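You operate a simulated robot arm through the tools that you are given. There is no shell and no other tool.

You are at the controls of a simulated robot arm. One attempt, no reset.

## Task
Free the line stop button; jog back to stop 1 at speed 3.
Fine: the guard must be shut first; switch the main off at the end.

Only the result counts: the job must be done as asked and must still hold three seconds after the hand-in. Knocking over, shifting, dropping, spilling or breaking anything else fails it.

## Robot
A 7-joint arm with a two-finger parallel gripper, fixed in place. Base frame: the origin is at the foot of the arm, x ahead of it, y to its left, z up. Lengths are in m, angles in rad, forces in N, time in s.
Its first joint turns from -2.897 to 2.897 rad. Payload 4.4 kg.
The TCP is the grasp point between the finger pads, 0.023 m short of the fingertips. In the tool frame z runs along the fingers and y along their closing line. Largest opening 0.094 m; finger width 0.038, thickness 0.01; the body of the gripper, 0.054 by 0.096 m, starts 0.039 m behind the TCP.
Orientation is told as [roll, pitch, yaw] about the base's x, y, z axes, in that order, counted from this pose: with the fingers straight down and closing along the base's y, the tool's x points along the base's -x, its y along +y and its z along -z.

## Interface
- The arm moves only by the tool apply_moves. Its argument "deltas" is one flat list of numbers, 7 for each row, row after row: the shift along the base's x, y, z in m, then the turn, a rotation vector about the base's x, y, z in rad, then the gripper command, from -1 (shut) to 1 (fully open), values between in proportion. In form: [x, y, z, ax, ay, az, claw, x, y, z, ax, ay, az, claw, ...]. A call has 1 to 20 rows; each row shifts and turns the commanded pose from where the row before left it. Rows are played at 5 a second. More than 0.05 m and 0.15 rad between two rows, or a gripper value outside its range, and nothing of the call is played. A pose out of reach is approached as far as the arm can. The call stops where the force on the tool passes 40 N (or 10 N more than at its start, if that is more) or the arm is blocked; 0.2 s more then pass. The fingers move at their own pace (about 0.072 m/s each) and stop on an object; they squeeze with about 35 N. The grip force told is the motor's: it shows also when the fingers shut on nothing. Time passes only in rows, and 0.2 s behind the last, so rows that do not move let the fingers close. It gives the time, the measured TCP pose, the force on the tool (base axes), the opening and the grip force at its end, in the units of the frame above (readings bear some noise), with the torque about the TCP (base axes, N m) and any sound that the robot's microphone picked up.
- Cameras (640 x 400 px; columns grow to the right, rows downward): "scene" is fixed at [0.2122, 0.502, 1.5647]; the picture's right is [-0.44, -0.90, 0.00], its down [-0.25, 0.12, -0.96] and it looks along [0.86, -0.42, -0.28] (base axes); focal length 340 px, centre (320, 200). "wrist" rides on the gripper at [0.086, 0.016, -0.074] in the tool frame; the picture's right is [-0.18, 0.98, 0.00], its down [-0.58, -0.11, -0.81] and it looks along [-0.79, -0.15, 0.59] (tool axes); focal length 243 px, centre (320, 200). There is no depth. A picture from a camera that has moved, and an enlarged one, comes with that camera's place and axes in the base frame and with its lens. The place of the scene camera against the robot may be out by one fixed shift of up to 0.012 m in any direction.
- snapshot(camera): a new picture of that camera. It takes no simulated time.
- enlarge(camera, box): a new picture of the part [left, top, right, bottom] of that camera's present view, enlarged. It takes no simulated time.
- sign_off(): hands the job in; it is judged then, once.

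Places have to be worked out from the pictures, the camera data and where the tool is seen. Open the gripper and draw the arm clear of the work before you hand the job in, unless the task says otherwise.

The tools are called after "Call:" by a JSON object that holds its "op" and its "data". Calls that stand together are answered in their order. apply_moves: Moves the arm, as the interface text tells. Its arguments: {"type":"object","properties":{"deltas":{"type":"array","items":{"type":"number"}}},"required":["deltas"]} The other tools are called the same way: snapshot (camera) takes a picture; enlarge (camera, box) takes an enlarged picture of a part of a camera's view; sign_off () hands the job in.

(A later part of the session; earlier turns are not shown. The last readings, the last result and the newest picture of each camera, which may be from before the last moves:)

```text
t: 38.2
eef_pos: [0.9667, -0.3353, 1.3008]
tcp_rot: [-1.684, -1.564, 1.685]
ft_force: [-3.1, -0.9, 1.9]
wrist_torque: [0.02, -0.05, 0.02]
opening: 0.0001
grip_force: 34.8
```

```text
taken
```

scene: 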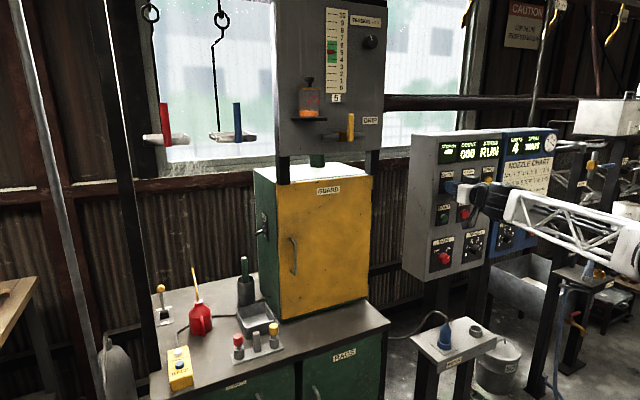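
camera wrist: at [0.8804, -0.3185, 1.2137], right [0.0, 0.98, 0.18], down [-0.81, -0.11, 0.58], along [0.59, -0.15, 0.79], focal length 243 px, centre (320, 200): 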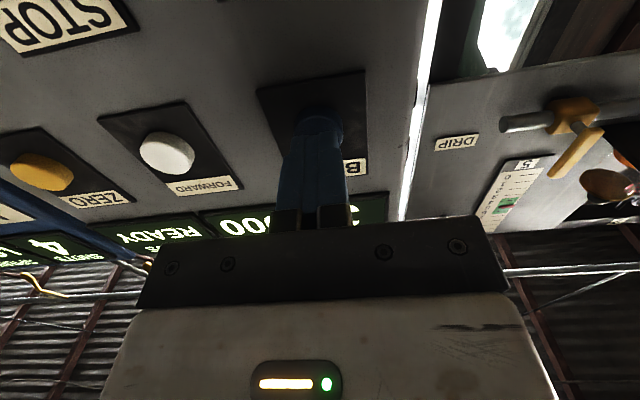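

The line is moving and the stop display has changed; continuing to hold and zooming in.

Call:
{"op": "enlarge", "data": {"camera": "scene", "box": [430, 125, 530, 185]}}

Call:
{"op": "apply_moves", "data": {"deltas": [0, 0, 0, 0, 0, 0, -1]}}

Call:
{"op": "enlarge", "data": {"camera": "scene", "box": [430, 125, 530, 185]}}

Call:
{"op": "snapshot", "data": {"camera": "scene"}}

```text
6.40 times, centred on (480, 155) of scene
camera zoom: at [0.2122, 0.502, 1.5647], right [-0.44, -0.9, 0.0], down [-0.25, 0.12, -0.96], along [0.86, -0.42, -0.28], focal length 2177 px, centre (-704, 488)
```

zoom: 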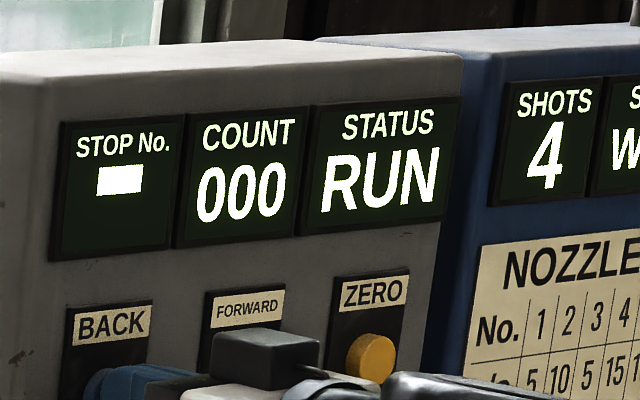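

```text
t: 38.6
eef_pos: [0.9672, -0.3348, 1.3004]
tcp_rot: [-1.617, -1.567, 1.615]
ft_force: [-3.8, 0.3, 2.0]
wrist_torque: [-0.01, -0.05, 0.01]
opening: 0.0001
grip_force: 34.9
```

```text
6.40 times, centred on (480, 155) of scene
camera zoom: at [0.2122, 0.502, 1.5647], right [-0.44, -0.9, 0.0], down [-0.25, 0.12, -0.96], along [0.86, -0.42, -0.28], focal length 2177 px, centre (-704, 488)
```

zoom: 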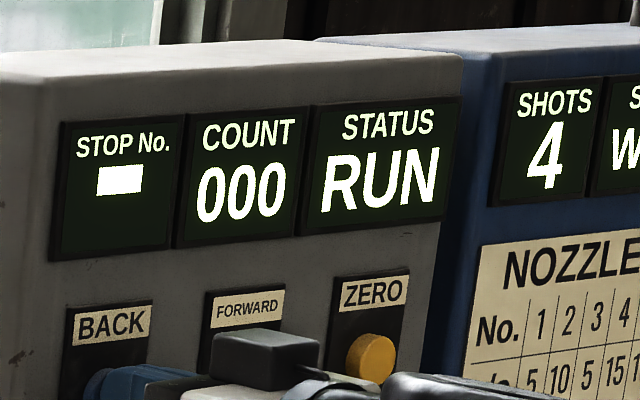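

```text
taken
```

scene: 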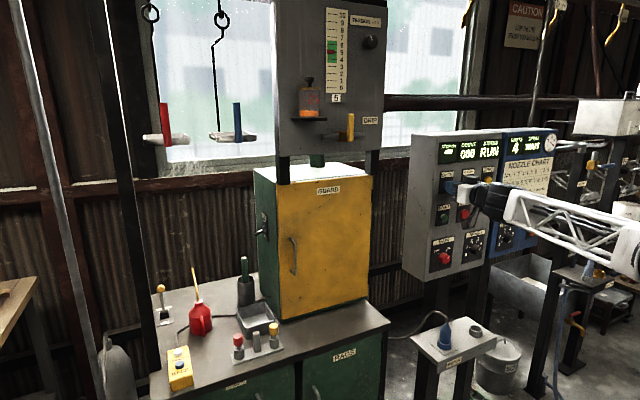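

The display shows "-" (between stops) while it runs. Continuing to hold in short increments.

Call:
{"op": "apply_moves", "data": {"deltas": [0, 0, 0, 0, 0, 0, -1, 0, 0, 0, 0, 0, 0, -1]}}

Call:
{"op": "enlarge", "data": {"camera": "scene", "box": [430, 125, 530, 185]}}

Call:
{"op": "snapshot", "data": {"camera": "wrist"}}

```text
t: 39.2
eef_pos: [0.9675, -0.3336, 1.2988]
tcp_rot: [-1.598, -1.566, 1.596]
ft_force: [-2.2, 1.0, 0.5]
wrist_torque: [0.0, -0.04, -0.02]
opening: 0.0
grip_force: 34.7
```

```text
6.40 times, centred on (480, 155) of scene
camera zoom: at [0.2122, 0.502, 1.5647], right [-0.44, -0.9, 0.0], down [-0.25, 0.12, -0.96], along [0.86, -0.42, -0.28], focal length 2177 px, centre (-704, 488)
```

zoom: 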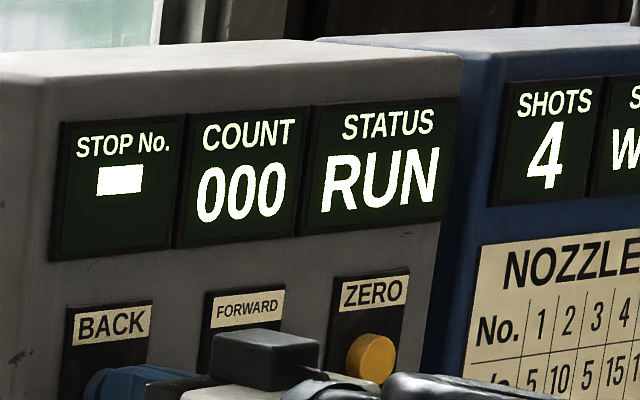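

```text
taken
camera wrist: at [0.8932, -0.3189, 1.2135], right [0.0, 0.98, 0.18], down [-0.81, -0.11, 0.58], along [0.59, -0.15, 0.79], focal length 243 px, centre (320, 200)
```

wrist: 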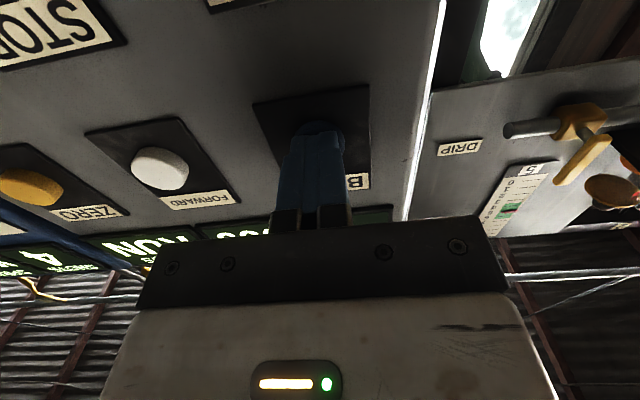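

Still between stops and running. Holding on.

Call:
{"op": "apply_moves", "data": {"deltas": [0, 0, 0, 0, 0, 0, -1, 0, 0, 0, 0, 0, 0, -1]}}

Call:
{"op": "enlarge", "data": {"camera": "scene", "box": [430, 125, 530, 185]}}

Call:
{"op": "snapshot", "data": {"camera": "scene"}}

```text
t: 39.8
eef_pos: [0.9675, -0.3338, 1.3009]
tcp_rot: [-1.589, -1.563, 1.589]
ft_force: [-3.3, -0.3, 1.0]
wrist_torque: [0.01, 0.03, 0.0]
opening: 0.0
grip_force: 35.2
```

```text
6.40 times, centred on (480, 155) of scene
camera zoom: at [0.2122, 0.502, 1.5647], right [-0.44, -0.9, 0.0], down [-0.25, 0.12, -0.96], along [0.86, -0.42, -0.28], focal length 2177 px, centre (-704, 488)
```

zoom: 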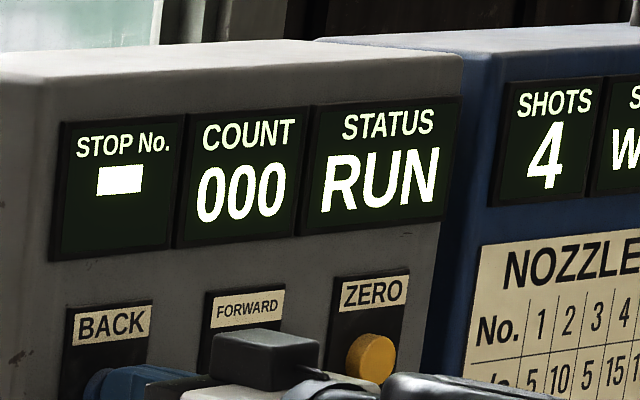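

```text
taken
```

scene: 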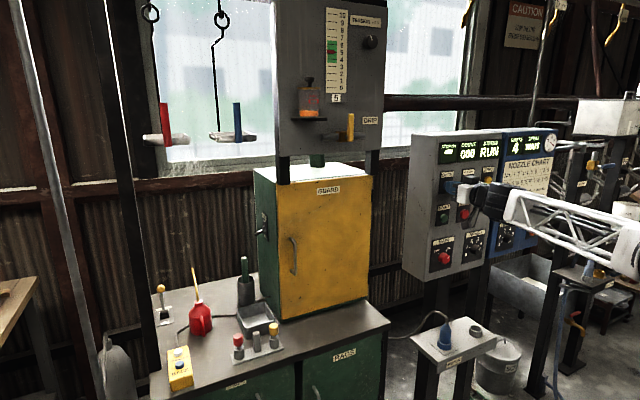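

Continuing to hold, about two seconds in.

Call:
{"op": "apply_moves", "data": {"deltas": [0, 0, 0, 0, 0, 0, -1, 0, 0, 0, 0, 0, 0, -1]}}

Call:
{"op": "enlarge", "data": {"camera": "scene", "box": [430, 125, 530, 185]}}

Call:
{"op": "enlarge", "data": {"camera": "scene", "box": [440, 0, 640, 130]}}

Call:
{"op": "enlarge", "data": {"camera": "scene", "box": [130, 0, 280, 160]}}

```text
t: 40.4
eef_pos: [0.9682, -0.3345, 1.3005]
tcp_rot: [-1.59, -1.566, 1.588]
ft_force: [-2.8, -0.3, -0.2]
wrist_torque: [-0.02, -0.01, 0.01]
opening: 0.0
grip_force: 34.9
```

```text
6.40 times, centred on (480, 155) of scene
camera zoom: at [0.2122, 0.502, 1.5647], right [-0.44, -0.9, 0.0], down [-0.25, 0.12, -0.96], along [0.86, -0.42, -0.28], focal length 2177 px, centre (-704, 488)
```

zoom: 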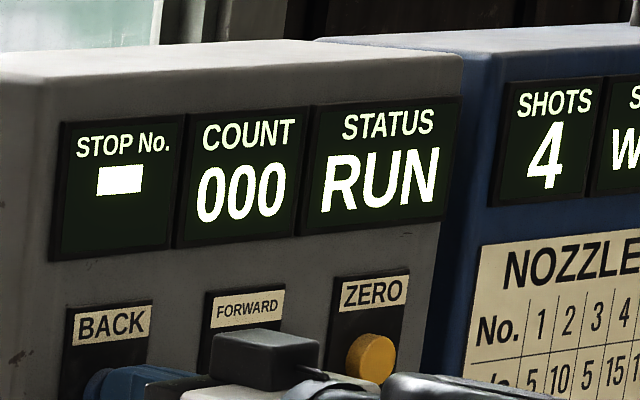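

```text
3.08 times, centred on (540, 65) of scene
camera zoom: at [0.2122, 0.502, 1.5647], right [-0.44, -0.9, 0.0], down [-0.25, 0.12, -0.96], along [0.86, -0.42, -0.28], focal length 1047 px, centre (-357, 615)
```

zoom: 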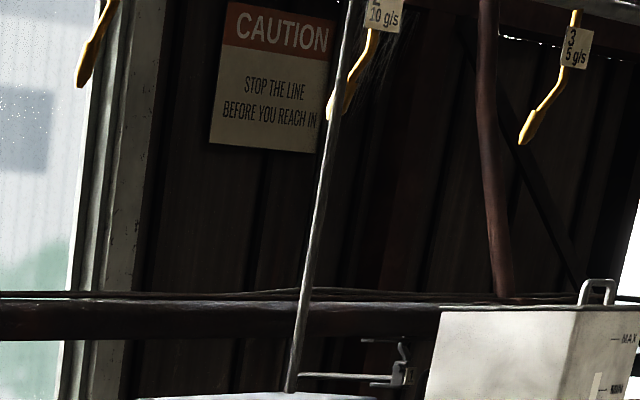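

```text
2.50 times, centred on (205, 80) of scene
camera zoom: at [0.2122, 0.502, 1.5647], right [-0.44, -0.9, 0.0], down [-0.25, 0.12, -0.96], along [0.86, -0.42, -0.28], focal length 850 px, centre (608, 500)
```

zoom: 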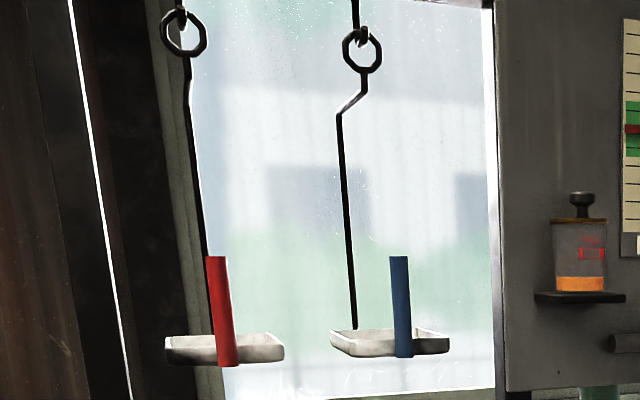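

The status is RUN but the hangers look unmoved, so the travel may simply be slow. I'll hold a little longer in checks.

Call:
{"op": "apply_moves", "data": {"deltas": [0, 0, 0, 0, 0, 0, -1, 0, 0, 0, 0, 0, 0, -1]}}

Call:
{"op": "enlarge", "data": {"camera": "scene", "box": [430, 125, 530, 185]}}

Call:
{"op": "enlarge", "data": {"camera": "scene", "box": [130, 0, 280, 160]}}

```text
t: 41.0
eef_pos: [0.968, -0.3355, 1.2988]
tcp_rot: [-1.588, -1.564, 1.588]
ft_force: [-3.1, 0.2, -0.3]
wrist_torque: [-0.02, 0.0, -0.01]
opening: 0.0002
grip_force: 34.8
```

```text
6.40 times, centred on (480, 155) of scene
camera zoom: at [0.2122, 0.502, 1.5647], right [-0.44, -0.9, 0.0], down [-0.25, 0.12, -0.96], along [0.86, -0.42, -0.28], focal length 2177 px, centre (-704, 488)
```

zoom: 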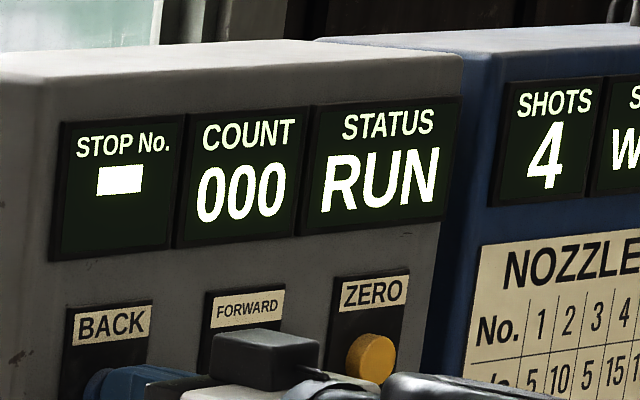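

```text
2.50 times, centred on (205, 80) of scene
camera zoom: at [0.2122, 0.502, 1.5647], right [-0.44, -0.9, 0.0], down [-0.25, 0.12, -0.96], along [0.86, -0.42, -0.28], focal length 850 px, centre (608, 500)
```

zoom: 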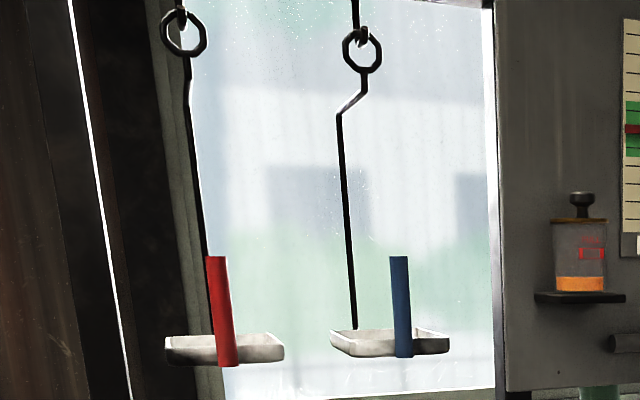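

Still running between stops. Holding on with slightly longer checks.

Call:
{"op": "apply_moves", "data": {"deltas": [0, 0, 0, 0, 0, 0, -1, 0, 0, 0, 0, 0, 0, -1]}}

Call:
{"op": "enlarge", "data": {"camera": "scene", "box": [430, 125, 530, 185]}}

```text
t: 41.6
eef_pos: [0.9684, -0.3354, 1.2995]
tcp_rot: [-1.587, -1.565, 1.587]
ft_force: [-3.4, -0.3, -0.1]
wrist_torque: [0.0, 0.0, 0.0]
opening: 0.0
grip_force: 35.1
```

```text
6.40 times, centred on (480, 155) of scene
camera zoom: at [0.2122, 0.502, 1.5647], right [-0.44, -0.9, 0.0], down [-0.25, 0.12, -0.96], along [0.86, -0.42, -0.28], focal length 2177 px, centre (-704, 488)
```

zoom: 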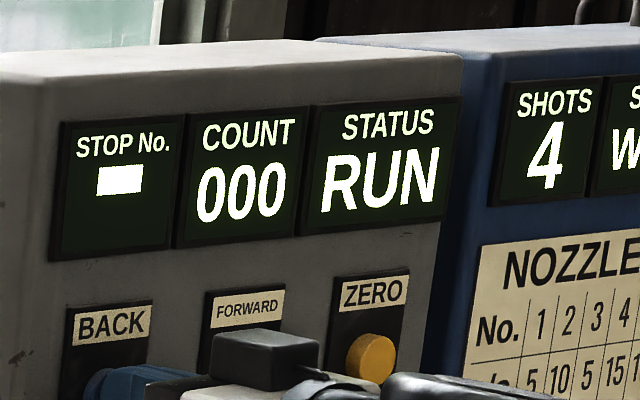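

Something at the upper right of the zoom is drifting, so the line is indeed moving. I'll look at it and keep holding.

Call:
{"op": "enlarge", "data": {"camera": "scene", "box": [500, 60, 640, 160]}}

Call:
{"op": "apply_moves", "data": {"deltas": [0, 0, 0, 0, 0, 0, -1, 0, 0, 0, 0, 0, 0, -1]}}

Call:
{"op": "enlarge", "data": {"camera": "scene", "box": [500, 60, 640, 160]}}

Call:
{"op": "enlarge", "data": {"camera": "scene", "box": [430, 125, 530, 185]}}

```text
4.00 times, centred on (570, 110) of scene
camera zoom: at [0.2122, 0.502, 1.5647], right [-0.44, -0.9, 0.0], down [-0.25, 0.12, -0.96], along [0.86, -0.42, -0.28], focal length 1361 px, centre (-680, 560)
```

zoom: 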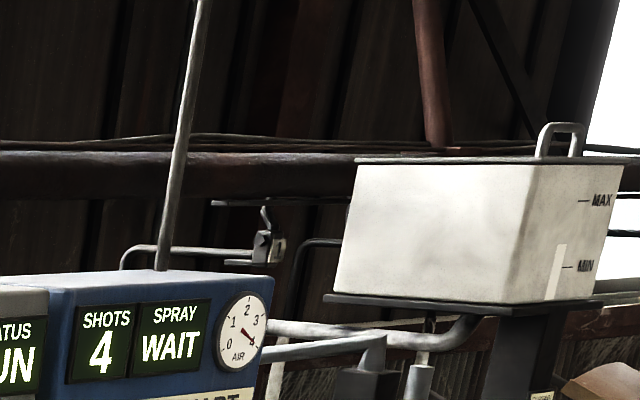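

```text
t: 42.2
eef_pos: [0.9682, -0.3347, 1.3002]
tcp_rot: [-1.588, -1.566, 1.588]
ft_force: [-2.9, 0.4, -0.9]
wrist_torque: [0.0, 0.0, -0.01]
opening: 0.0
grip_force: 35.1
```

```text
4.00 times, centred on (570, 110) of scene
camera zoom: at [0.2122, 0.502, 1.5647], right [-0.44, -0.9, 0.0], down [-0.25, 0.12, -0.96], along [0.86, -0.42, -0.28], focal length 1361 px, centre (-680, 560)
```

zoom: 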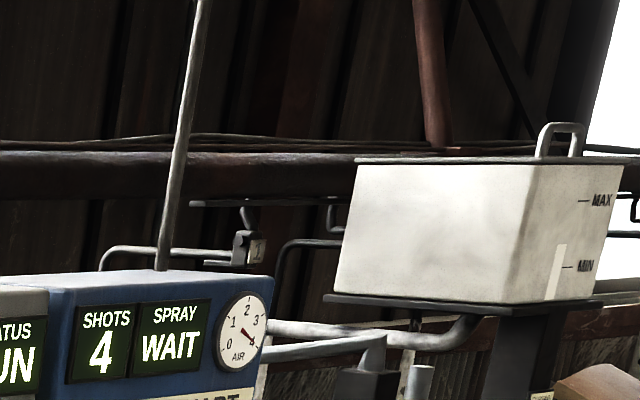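

```text
6.40 times, centred on (480, 155) of scene
camera zoom: at [0.2122, 0.502, 1.5647], right [-0.44, -0.9, 0.0], down [-0.25, 0.12, -0.96], along [0.86, -0.42, -0.28], focal length 2177 px, centre (-704, 488)
```

zoom: 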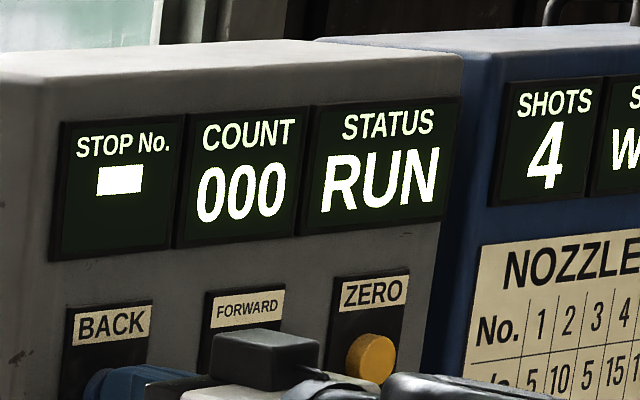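

The line is moving: a hanger plate shifted left by about 5 px in 0.6 s. I'll keep holding and tracking it in short steps to time the stops.

Call:
{"op": "apply_moves", "data": {"deltas": [0, 0, 0, 0, 0, 0, -1]}}

Call:
{"op": "enlarge", "data": {"camera": "scene", "box": [430, 60, 630, 185]}}

```text
t: 42.6
eef_pos: [0.968, -0.3345, 1.2992]
tcp_rot: [-1.59, -1.566, 1.588]
ft_force: [-3.6, -0.2, -0.8]
wrist_torque: [0.02, 0.03, 0.01]
opening: 0.0
grip_force: 35.4
```

```text
3.20 times, centred on (530, 122) of scene
camera zoom: at [0.2122, 0.502, 1.5647], right [-0.44, -0.9, 0.0], down [-0.25, 0.12, -0.96], along [0.86, -0.42, -0.28], focal length 1089 px, centre (-352, 448)
```

zoom: 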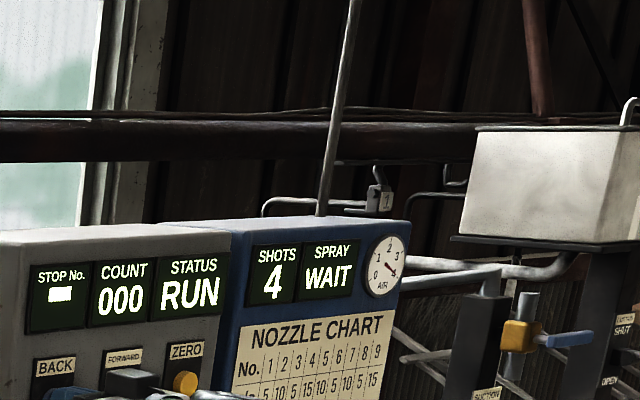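

Hanger plate at raw px ≈550.6, moving about 9 px/s. Holding on.

Call:
{"op": "apply_moves", "data": {"deltas": [0, 0, 0, 0, 0, 0, -1, 0, 0, 0, 0, 0, 0, -1]}}

Call:
{"op": "enlarge", "data": {"camera": "scene", "box": [430, 60, 630, 185]}}

```text
t: 43.2
eef_pos: [0.9677, -0.3343, 1.3002]
tcp_rot: [-1.59, -1.565, 1.591]
ft_force: [-2.1, -0.5, -1.2]
wrist_torque: [0.03, 0.01, 0.0]
opening: 0.0002
grip_force: 34.7
```

```text
3.20 times, centred on (530, 122) of scene
camera zoom: at [0.2122, 0.502, 1.5647], right [-0.44, -0.9, 0.0], down [-0.25, 0.12, -0.96], along [0.86, -0.42, -0.28], focal length 1089 px, centre (-352, 448)
```

zoom: 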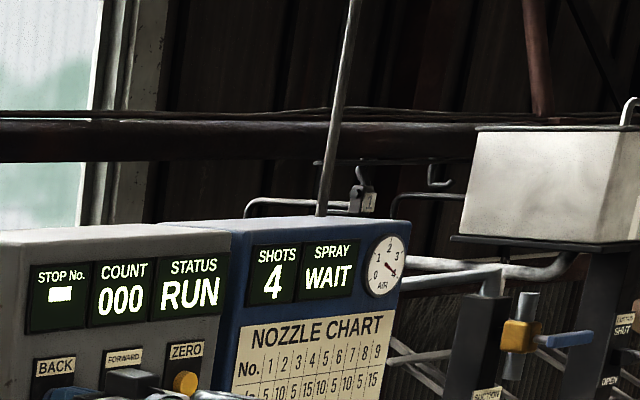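

Still running; plate at about 545. Holding on.

Call:
{"op": "apply_moves", "data": {"deltas": [0, 0, 0, 0, 0, 0, -1, 0, 0, 0, 0, 0, 0, -1]}}

Call:
{"op": "enlarge", "data": {"camera": "scene", "box": [430, 60, 630, 185]}}

```text
t: 43.8
eef_pos: [0.9673, -0.3361, 1.2998]
tcp_rot: [-1.592, -1.564, 1.591]
ft_force: [-2.7, -1.1, -0.6]
wrist_torque: [-0.02, -0.01, 0.01]
opening: 0.0002
grip_force: 35.5
```

```text
3.20 times, centred on (530, 122) of scene
camera zoom: at [0.2122, 0.502, 1.5647], right [-0.44, -0.9, 0.0], down [-0.25, 0.12, -0.96], along [0.86, -0.42, -0.28], focal length 1089 px, centre (-352, 448)
```

zoom: 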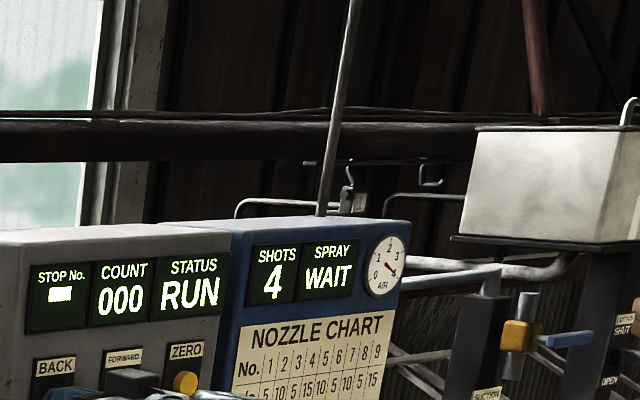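

Holding on; still between stops.

Call:
{"op": "apply_moves", "data": {"deltas": [0, 0, 0, 0, 0, 0, -1, 0, 0, 0, 0, 0, 0, -1]}}

Call:
{"op": "enlarge", "data": {"camera": "scene", "box": [430, 60, 630, 185]}}

```text
t: 44.4
eef_pos: [0.9677, -0.3357, 1.2998]
tcp_rot: [-1.596, -1.565, 1.593]
ft_force: [-3.6, 0.3, -0.4]
wrist_torque: [0.08, 0.03, -0.02]
opening: 0.0
grip_force: 35.6
```

```text
3.20 times, centred on (530, 122) of scene
camera zoom: at [0.2122, 0.502, 1.5647], right [-0.44, -0.9, 0.0], down [-0.25, 0.12, -0.96], along [0.86, -0.42, -0.28], focal length 1089 px, centre (-352, 448)
```

zoom: 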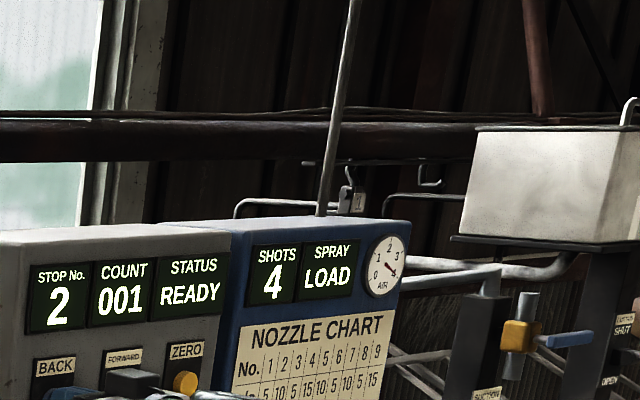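

It indexes one stop per press: now STOP No. 2, COUNT 001, READY. I'm releasing the button and pressing BACK once more.

Call:
{"op": "apply_moves", "data": {"deltas": [-0.006, 0, 0, 0, 0, 0, -1, -0.006, 0, 0, 0, 0, 0, -1, 0, 0, 0, 0, 0, 0, -1]}}

Call:
{"op": "enlarge", "data": {"camera": "scene", "box": [430, 60, 630, 185]}}

```text
t: 45.2
eef_pos: [0.9543, -0.3355, 1.2983]
tcp_rot: [-1.562, -1.565, 1.56]
ft_force: [-0.8, -0.3, -0.2]
wrist_torque: [-0.01, 0.01, 0.02]
opening: 0.0001
grip_force: 35.0
```

```text
3.20 times, centred on (530, 122) of scene
camera zoom: at [0.2122, 0.502, 1.5647], right [-0.44, -0.9, 0.0], down [-0.25, 0.12, -0.96], along [0.86, -0.42, -0.28], focal length 1089 px, centre (-352, 448)
```

zoom: 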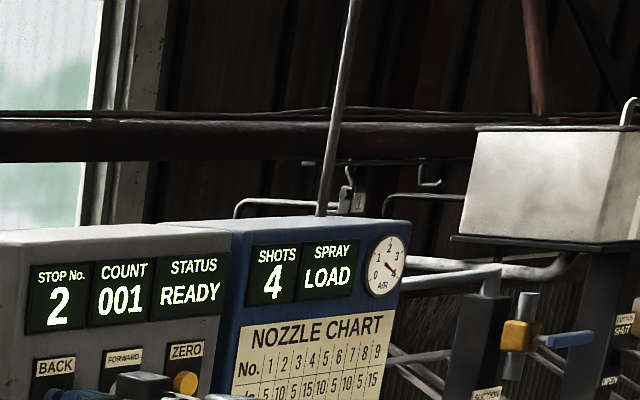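

Stable at stop 2. I'm pressing BACK a second time.

Call:
{"op": "apply_moves", "data": {"deltas": [0.008, 0, 0, 0, 0, 0, -1, 0.004, 0, 0, 0, 0, 0, -1, 0.002, 0, 0, 0, 0, 0, -1]}}

Call:
{"op": "enlarge", "data": {"camera": "scene", "box": [430, 60, 630, 185]}}

```text
t: 46.0
eef_pos: [0.9696, -0.3359, 1.2999]
tcp_rot: [-1.466, -1.566, 1.466]
ft_force: [-6.6, -0.1, -2.0]
wrist_torque: [-0.03, 0.03, -0.02]
opening: 0.0
grip_force: 35.2
heard: click
```

```text
3.20 times, centred on (530, 122) of scene
camera zoom: at [0.2122, 0.502, 1.5647], right [-0.44, -0.9, 0.0], down [-0.25, 0.12, -0.96], along [0.86, -0.42, -0.28], focal length 1089 px, centre (-352, 448)
```

zoom: 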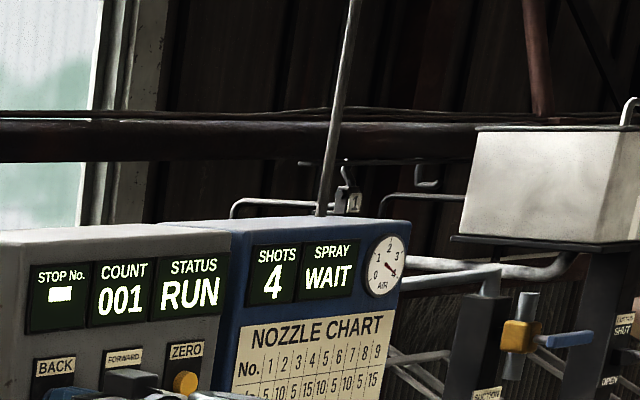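

RUN again. I'm holding BACK as before until it arrives.

Call:
{"op": "apply_moves", "data": {"deltas": [0, 0, 0, 0, 0, 0, -1, 0, 0, 0, 0, 0, 0, -1, 0, 0, 0, 0, 0, 0, -1, 0, 0, 0, 0, 0, 0, -1, 0, 0, 0, 0, 0, 0, -1, 0, 0, 0, 0, 0, 0, -1, 0, 0, 0, 0, 0, 0, -1, 0, 0, 0, 0, 0, 0, -1, 0, 0, 0, 0, 0, 0, -1, 0, 0, 0, 0, 0, 0, -1, 0, 0, 0, 0, 0, 0, -1, 0, 0, 0, 0, 0, 0, -1, 0, 0, 0, 0, 0, 0, -1, 0, 0, 0, 0, 0, 0, -1, 0, 0, 0, 0, 0, 0, -1]}}

Call:
{"op": "enlarge", "data": {"camera": "scene", "box": [430, 60, 630, 185]}}

```text
t: 49.2
eef_pos: [0.9703, -0.3347, 1.2992]
tcp_rot: [-1.625, -1.567, 1.622]
ft_force: [-6.7, 0.6, -1.0]
wrist_torque: [0.0, 0.02, 0.03]
opening: 0.0
grip_force: 35.1
```

```text
3.20 times, centred on (530, 122) of scene
camera zoom: at [0.2122, 0.502, 1.5647], right [-0.44, -0.9, 0.0], down [-0.25, 0.12, -0.96], along [0.86, -0.42, -0.28], focal length 1089 px, centre (-352, 448)
```

zoom: 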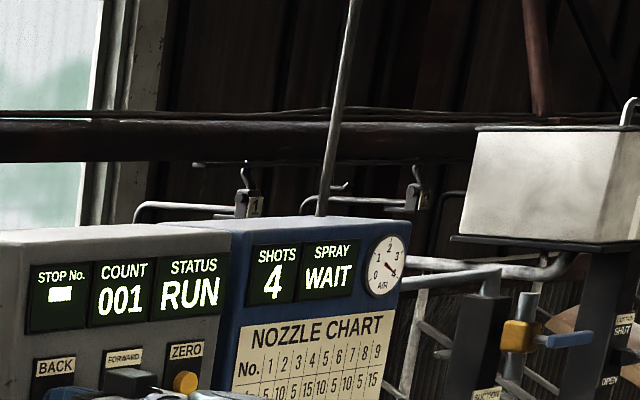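

The hangers are moving on. Holding for the remaining travel in shorter checks.

Call:
{"op": "apply_moves", "data": {"deltas": [0, 0, 0, 0, 0, 0, -1, 0, 0, 0, 0, 0, 0, -1, 0, 0, 0, 0, 0, 0, -1, 0, 0, 0, 0, 0, 0, -1, 0, 0, 0, 0, 0, 0, -1, 0, 0, 0, 0, 0, 0, -1, 0, 0, 0, 0, 0, 0, -1, 0, 0, 0, 0, 0, 0, -1]}}

Call:
{"op": "enlarge", "data": {"camera": "scene", "box": [430, 60, 630, 185]}}

```text
t: 51.0
eef_pos: [0.9694, -0.3343, 1.2987]
tcp_rot: [-1.619, -1.566, 1.619]
ft_force: [-7.2, -0.2, 1.2]
wrist_torque: [0.0, -0.04, 0.05]
opening: 0.0001
grip_force: 35.0
```

```text
3.20 times, centred on (530, 122) of scene
camera zoom: at [0.2122, 0.502, 1.5647], right [-0.44, -0.9, 0.0], down [-0.25, 0.12, -0.96], along [0.86, -0.42, -0.28], focal length 1089 px, centre (-352, 448)
```

zoom: 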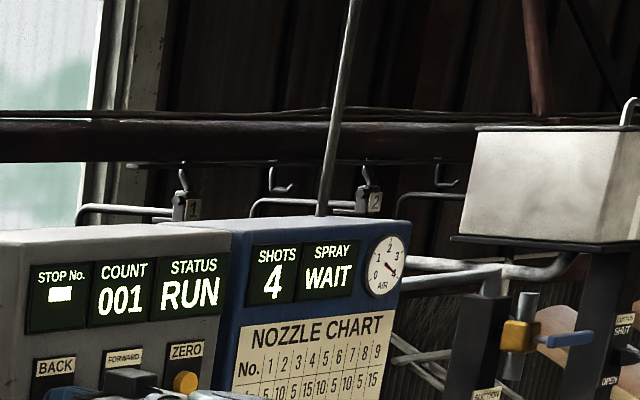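

Hanger 2 is close to where hanger 1 stopped before. Holding about another second.

Call:
{"op": "apply_moves", "data": {"deltas": [0, 0, 0, 0, 0, 0, -1, 0, 0, 0, 0, 0, 0, -1, 0, 0, 0, 0, 0, 0, -1, 0, 0, 0, 0, 0, 0, -1]}}

Call:
{"op": "enlarge", "data": {"camera": "scene", "box": [430, 60, 630, 185]}}

```text
t: 52.0
eef_pos: [0.9697, -0.3358, 1.2984]
tcp_rot: [-1.614, -1.567, 1.613]
ft_force: [-5.9, 0.2, 1.6]
wrist_torque: [0.04, -0.01, 0.01]
opening: 0.0003
grip_force: 34.8
```

```text
3.20 times, centred on (530, 122) of scene
camera zoom: at [0.2122, 0.502, 1.5647], right [-0.44, -0.9, 0.0], down [-0.25, 0.12, -0.96], along [0.86, -0.42, -0.28], focal length 1089 px, centre (-352, 448)
```

zoom: 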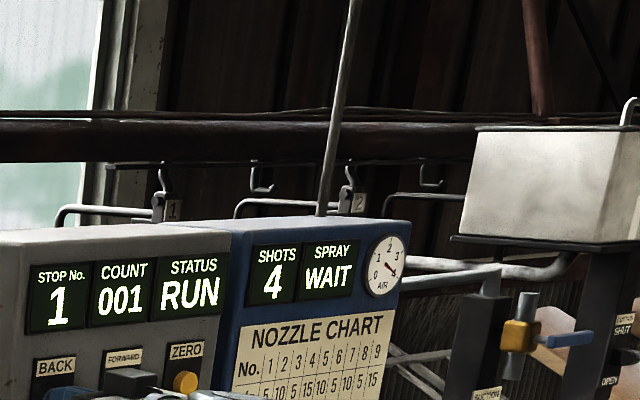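

STOP No. 1 is shown, still RUN while it settles. Holding one more short moment.

Call:
{"op": "apply_moves", "data": {"deltas": [0, 0, 0, 0, 0, 0, -1]}}

Call:
{"op": "enlarge", "data": {"camera": "scene", "box": [430, 60, 630, 185]}}

```text
t: 52.4
eef_pos: [0.9686, -0.3358, 1.2995]
tcp_rot: [-1.608, -1.566, 1.61]
ft_force: [-6.2, -0.5, 2.7]
wrist_torque: [0.02, -0.09, 0.01]
opening: 0.0
grip_force: 34.7
```

```text
3.20 times, centred on (530, 122) of scene
camera zoom: at [0.2122, 0.502, 1.5647], right [-0.44, -0.9, 0.0], down [-0.25, 0.12, -0.96], along [0.86, -0.42, -0.28], focal length 1089 px, centre (-352, 448)
```

zoom: 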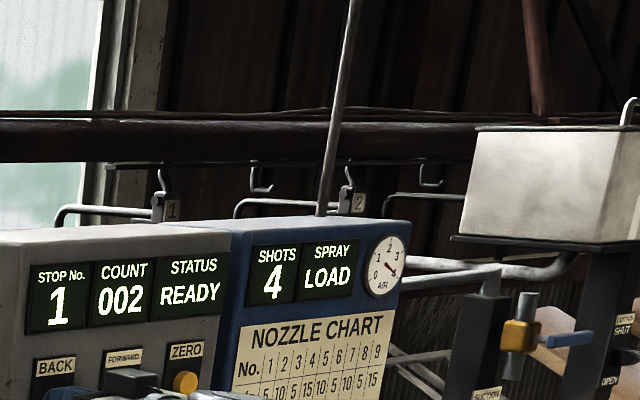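

Stop 1 reached: COUNT 002, READY. I'm releasing BACK, then moving down in front of MAIN with the fingers part-open and pre-rolled +45° for the 90° turn back to OFF.

Call:
{"op": "apply_moves", "data": {"deltas": [-0.02, 0, 0, 0, 0, 0, -1, -0.04, 0, 0, 0, 0, 0, -1, -0.035, 0, 0, 0, 0, 0, 0, 0, -0.003, -0.036, 0.112, 0, 0, 0.3, 0, -0.003, -0.036, 0.112, 0, 0, 0.3, 0, -0.003, -0.036, 0.112, 0, 0, 0.3, 0, -0.003, -0.036, 0.112, 0, 0, 0.3, 0, -0.003, -0.036, 0.112, 0, 0, 0.3, 0, -0.002, -0.036, 0.112, 0, 0, 0.3, 0, 0, -0.036, 0.113, 0, 0, 0.3]}}

Call:
{"op": "snapshot", "data": {"camera": "wrist"}}

Call:
{"op": "snapshot", "data": {"camera": "scene"}}

Call:
{"op": "enlarge", "data": {"camera": "wrist", "box": [240, 10, 400, 110]}}

```text
t: 54.6
eef_pos: [0.8738, -0.3511, 1.0487]
tcp_rot: [1.572, -0.788, -1.573]
ft_force: [-0.1, 0.7, 0.8]
wrist_torque: [0.01, 0.06, 0.01]
opening: 0.0612
grip_force: 0.1
```

```text
taken
camera wrist: at [0.8001, -0.2792, 0.9981], right [0.0, 0.57, 0.82], down [-0.81, -0.49, 0.33], along [0.59, -0.66, 0.46], focal length 243 px, centre (320, 200)
```

wrist: 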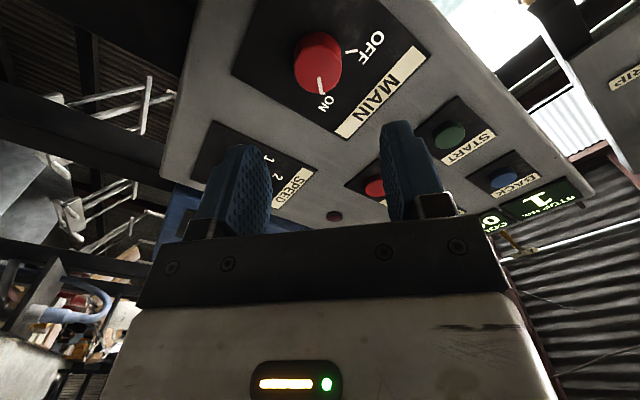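

```text
taken
```

scene: 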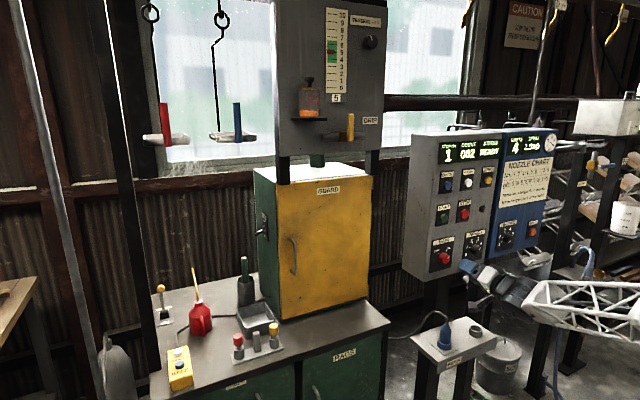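

```text
4.00 times, centred on (320, 60) of wrist
camera zoom: at [0.8001, -0.2792, 0.9981], right [0.0, 0.57, 0.82], down [-0.81, -0.49, 0.33], along [0.59, -0.66, 0.46], focal length 970 px, centre (320, 760)
```

zoom: 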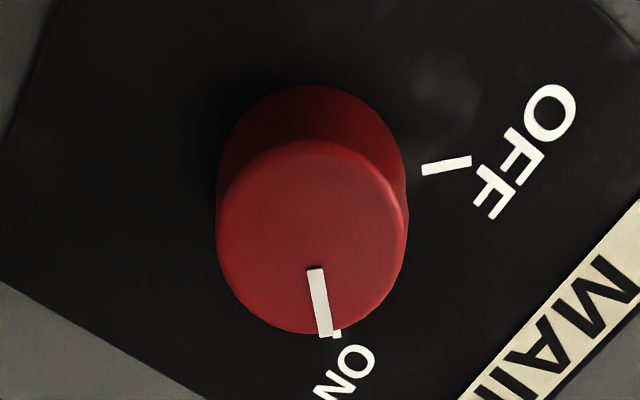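

Display holds at 1 / 002 / READY. MAIN's cap sits about 1.4 mm off along the closing line; I'm correcting and moving closer.

Call:
{"op": "apply_moves", "data": {"deltas": [0.025, -0.001, -0.001, 0, 0, 0, 0.3, 0.025, 0, 0, 0, 0, 0, 0.3]}}

Call:
{"op": "enlarge", "data": {"camera": "wrist", "box": [220, 50, 420, 180]}}

Call:
{"op": "enlarge", "data": {"camera": "scene", "box": [420, 210, 520, 290]}}

```text
t: 55.2
eef_pos: [0.9261, -0.3534, 1.0461]
tcp_rot: [1.571, -0.789, -1.571]
ft_force: [-0.1, 0.4, 0.4]
wrist_torque: [0.0, 0.01, 0.01]
opening: 0.0611
grip_force: 0.0
```

```text
3.08 times, centred on (320, 115) of wrist
camera zoom: at [0.8502, -0.2803, 0.9966], right [0.0, 0.57, 0.82], down [-0.81, -0.49, 0.34], along [0.59, -0.66, 0.46], focal length 746 px, centre (320, 462)
```

zoom: 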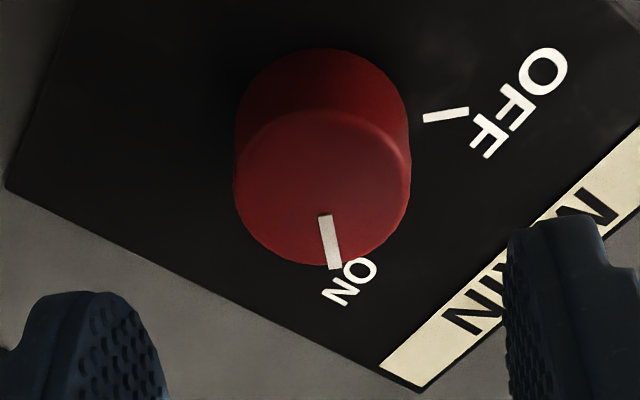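

```text
5.00 times, centred on (470, 250) of scene
camera zoom: at [0.2122, 0.502, 1.5647], right [-0.44, -0.9, 0.0], down [-0.25, 0.12, -0.96], along [0.86, -0.42, -0.28], focal length 1701 px, centre (-430, -50)
```

zoom: 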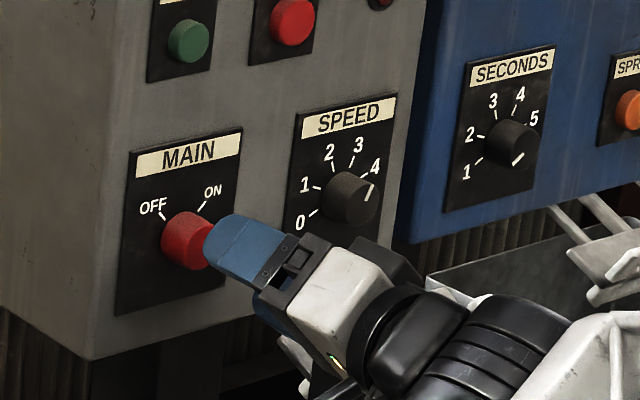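

Centred to within about 0.5 mm. I'm advancing over the knob and closing.

Call:
{"op": "apply_moves", "data": {"deltas": [0.015, 0, 0, 0, 0, 0, 0.3, 0.015, 0, 0, 0, 0, 0, 0.3, 0.012, 0, 0, 0, 0, 0, 0.3, 0, 0, 0, 0, 0, 0, -1, 0, 0, 0, 0, 0, 0, -1, 0, 0, 0, 0, 0, 0, -1]}}

Call:
{"op": "snapshot", "data": {"camera": "wrist"}}

Call:
{"op": "snapshot", "data": {"camera": "scene"}}

```text
t: 56.6
eef_pos: [0.968, -0.352, 1.0472]
tcp_rot: [1.57, -0.793, -1.571]
ft_force: [8.6, 4.9, 3.1]
wrist_torque: [0.0, -0.11, 0.13]
opening: 0.0351
grip_force: 45.2
```

```text
taken
camera wrist: at [0.8923, -0.2799, 0.997], right [0.0, 0.57, 0.82], down [-0.81, -0.49, 0.34], along [0.59, -0.66, 0.46], focal length 243 px, centre (320, 200)
```

wrist: 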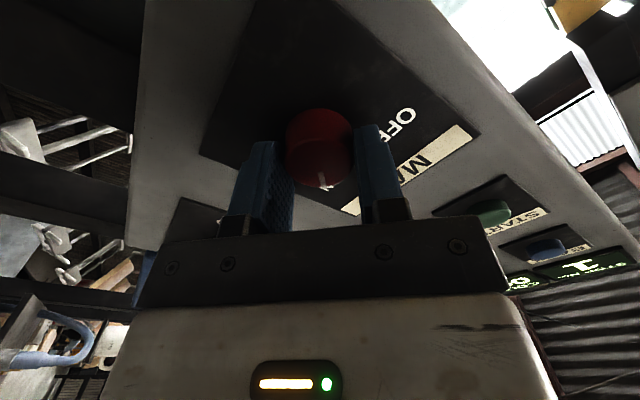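

```text
taken
```

scene: 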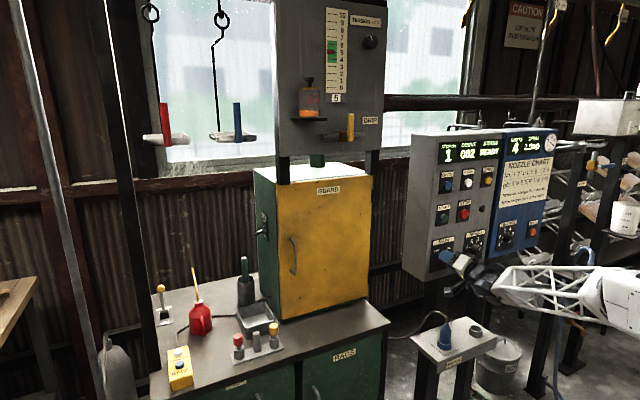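

Gripped well on MAIN. I'm turning it counter-clockwise (negative about x), half first.

Call:
{"op": "apply_moves", "data": {"deltas": [0, 0, 0, -0.12, 0, 0, -1, 0, 0, 0, -0.12, 0, 0, -1, 0, 0, 0, -0.12, 0, 0, -1, 0, 0, 0, -0.12, 0, 0, -1, 0, 0, 0, -0.12, 0, 0, -1, 0, 0, 0, -0.12, 0, 0, -1, 0, 0, 0, -0.12, 0, 0, -1]}}

Call:
{"op": "snapshot", "data": {"camera": "wrist"}}

Call:
{"op": "enlarge", "data": {"camera": "scene", "box": [410, 120, 560, 290]}}

```text
t: 57.6
eef_pos: [0.9661, -0.3518, 1.0477]
tcp_rot: [1.576, -1.256, -1.574]
ft_force: [-27.0, 12.9, 4.0]
wrist_torque: [0.04, -0.04, 0.38]
opening: 0.0352
grip_force: 44.5
stopped in row 5: the force on the tool passed its limit at 44 N (the readings are from after the stop); the commanded pose is now the measured one
```

```text
taken
camera wrist: at [0.8924, -0.309, 0.9705], right [0.0, 0.88, 0.48], down [-0.81, -0.29, 0.52], along [0.59, -0.39, 0.71], focal length 243 px, centre (320, 200)
```

wrist: 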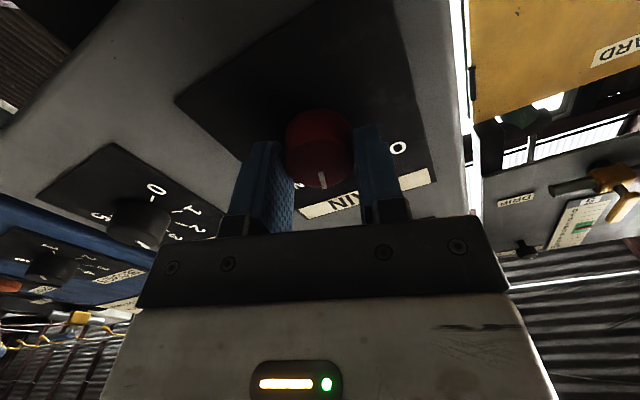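

```text
2.35 times, centred on (485, 205) of scene
camera zoom: at [0.2122, 0.502, 1.5647], right [-0.44, -0.9, 0.0], down [-0.25, 0.12, -0.96], along [0.86, -0.42, -0.28], focal length 800 px, centre (-68, 188)
```

zoom: 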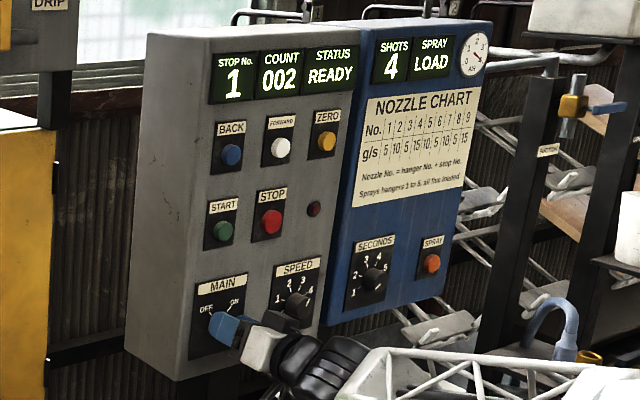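

Rotated about 27°; an axial force tripped the limit. I'm easing back 1 mm and continuing with smaller steps.

Call:
{"op": "apply_moves", "data": {"deltas": [-0.001, 0, 0, -0.08, 0, 0, -1, 0, 0, 0, -0.1, 0, 0, -1, 0, 0, 0, -0.1, 0, 0, -1, 0, 0, 0, -0.1, 0, 0, -1, 0, 0, 0, -0.1, 0, 0, -1, 0, 0, 0, -0.1, 0, 0, -1]}}

Call:
{"op": "snapshot", "data": {"camera": "wrist"}}

Call:
{"op": "enlarge", "data": {"camera": "scene", "box": [410, 120, 560, 290]}}

```text
t: 58.9
eef_pos: [0.9667, -0.3503, 1.0484]
tcp_rot: [-1.579, -1.414, 1.582]
ft_force: [7.7, 4.0, 1.4]
wrist_torque: [-0.01, 0.05, 0.14]
opening: 0.035
grip_force: 44.7
stopped in row 6: the force on the tool passed its limit at 41 N (the readings are from after the stop); the commanded pose is now the measured one
```

```text
taken
camera wrist: at [0.8921, -0.3475, 0.9598], right [0.0, 1.0, 0.03], down [-0.81, -0.02, 0.59], along [0.59, -0.02, 0.81], focal length 243 px, centre (320, 200)
```

wrist: 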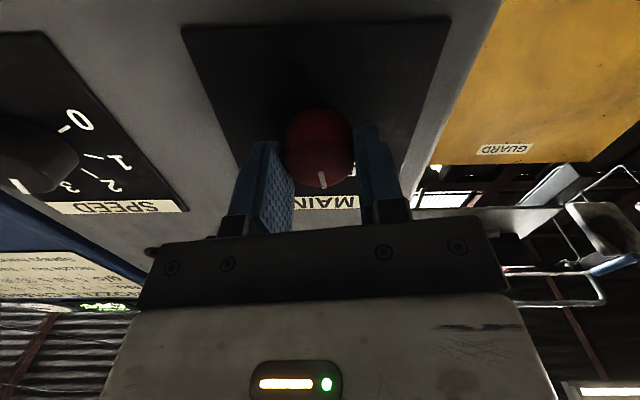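

```text
2.35 times, centred on (485, 205) of scene
camera zoom: at [0.2122, 0.502, 1.5647], right [-0.44, -0.9, 0.0], down [-0.25, 0.12, -0.96], along [0.86, -0.42, -0.28], focal length 800 px, centre (-68, 188)
```

zoom: 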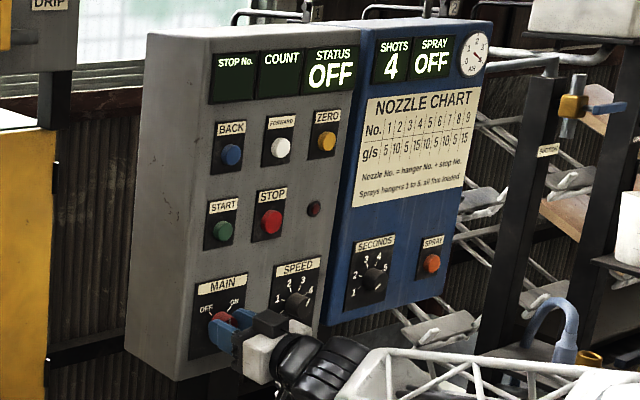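

The panel now reads OFF with the knob past midway. I'm completing the turn to the OFF mark.

Call:
{"op": "apply_moves", "data": {"deltas": [0, 0, 0, -0.08, 0, 0, -1, 0, 0, 0, -0.1, 0, 0, -1, 0, 0, 0, -0.1, 0, 0, -1, 0, 0, 0, -0.1, 0, 0, -1, 0, 0, 0, -0.1, 0, 0, -1, 0, 0, 0, -0.1, 0, 0, -1]}}

Call:
{"op": "snapshot", "data": {"camera": "wrist"}}

Call:
{"op": "enlarge", "data": {"camera": "scene", "box": [410, 120, 560, 290]}}

```text
t: 60.1
eef_pos: [0.9672, -0.3493, 1.0475]
tcp_rot: [-1.563, -0.942, 1.574]
ft_force: [-20.2, 11.0, 4.6]
wrist_torque: [-0.02, -0.2, 0.41]
opening: 0.0349
grip_force: 44.8
out of reach, approached as far as the arm can: row 6
stopped in row 6: the force on the tool passed its limit at 54 N (the readings are from after the stop); the commanded pose is now the measured one
```

```text
taken
camera wrist: at [0.8922, -0.3875, 0.9681], right [-0.01, 0.9, -0.43], down [-0.81, 0.25, 0.54], along [0.59, 0.35, 0.73], focal length 243 px, centre (320, 200)
```

wrist: 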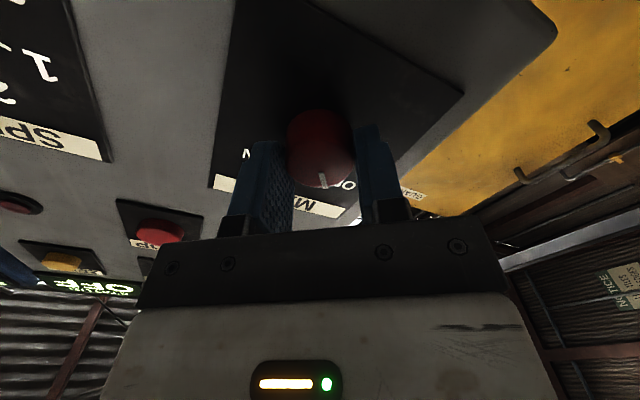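

```text
2.35 times, centred on (485, 205) of scene
camera zoom: at [0.2122, 0.502, 1.5647], right [-0.44, -0.9, 0.0], down [-0.25, 0.12, -0.96], along [0.86, -0.42, -0.28], focal length 800 px, centre (-68, 188)
```

zoom: 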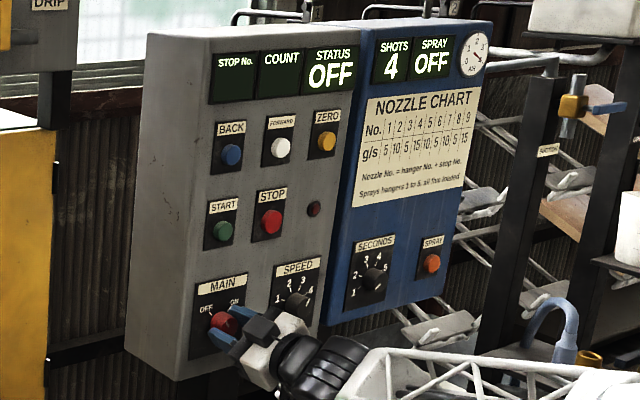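

Turned about 81°; the wrist roll is at its limit here. I'm opening, backing off and checking where MAIN settles.

Call:
{"op": "apply_moves", "data": {"deltas": [0, 0, 0, 0, 0, 0, 0.3, 0, 0, 0, 0, 0, 0, 0.3, -0.02, 0, 0, 0, 0, 0, 0.3, -0.03, 0, 0, 0, 0, 0, 0.3]}}

Call:
{"op": "snapshot", "data": {"camera": "wrist"}}

Call:
{"op": "enlarge", "data": {"camera": "wrist", "box": [240, 50, 400, 170]}}

Call:
{"op": "enlarge", "data": {"camera": "scene", "box": [420, 220, 500, 280]}}

```text
t: 61.1
eef_pos: [0.9179, -0.3488, 1.0495]
tcp_rot: [-1.551, -0.947, 1.57]
ft_force: [-0.1, 0.4, 0.2]
wrist_torque: [-0.02, -0.01, 0.03]
opening: 0.0611
grip_force: 0.0
```

```text
taken
camera wrist: at [0.8424, -0.388, 0.9698], right [-0.02, 0.91, -0.42], down [-0.8, 0.24, 0.54], along [0.59, 0.35, 0.72], focal length 243 px, centre (320, 200)
```

wrist: 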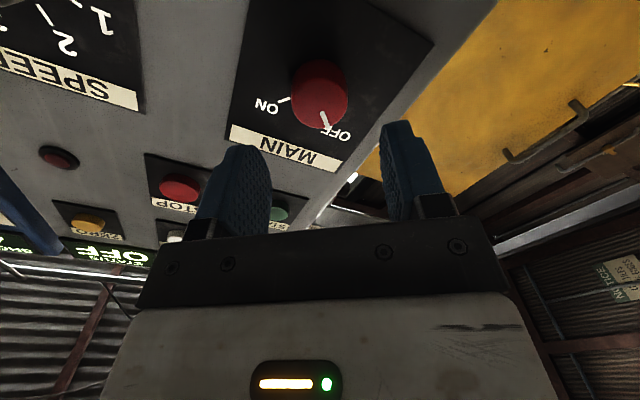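

```text
3.33 times, centred on (320, 110) of wrist
camera zoom: at [0.8424, -0.388, 0.9698], right [-0.02, 0.91, -0.42], down [-0.8, 0.24, 0.54], along [0.59, 0.35, 0.72], focal length 809 px, centre (320, 500)
```

zoom: 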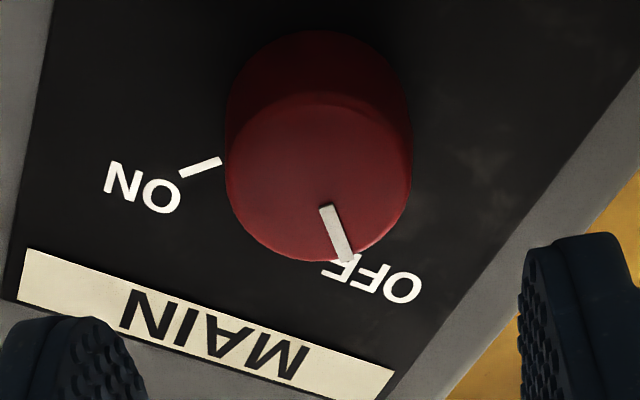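

```text
6.67 times, centred on (460, 250) of scene
camera zoom: at [0.2122, 0.502, 1.5647], right [-0.44, -0.9, 0.0], down [-0.25, 0.12, -0.96], along [0.86, -0.42, -0.28], focal length 2268 px, centre (-613, -133)
```

zoom: 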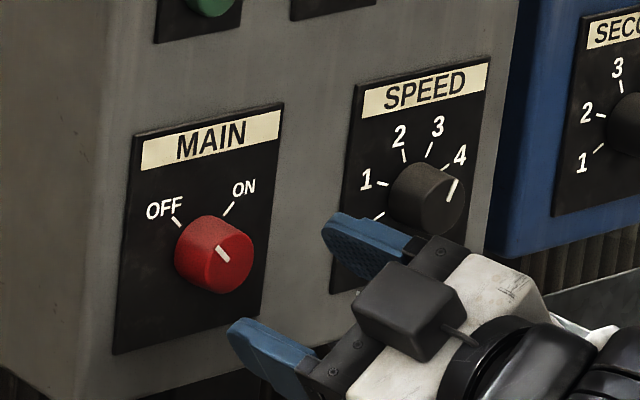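

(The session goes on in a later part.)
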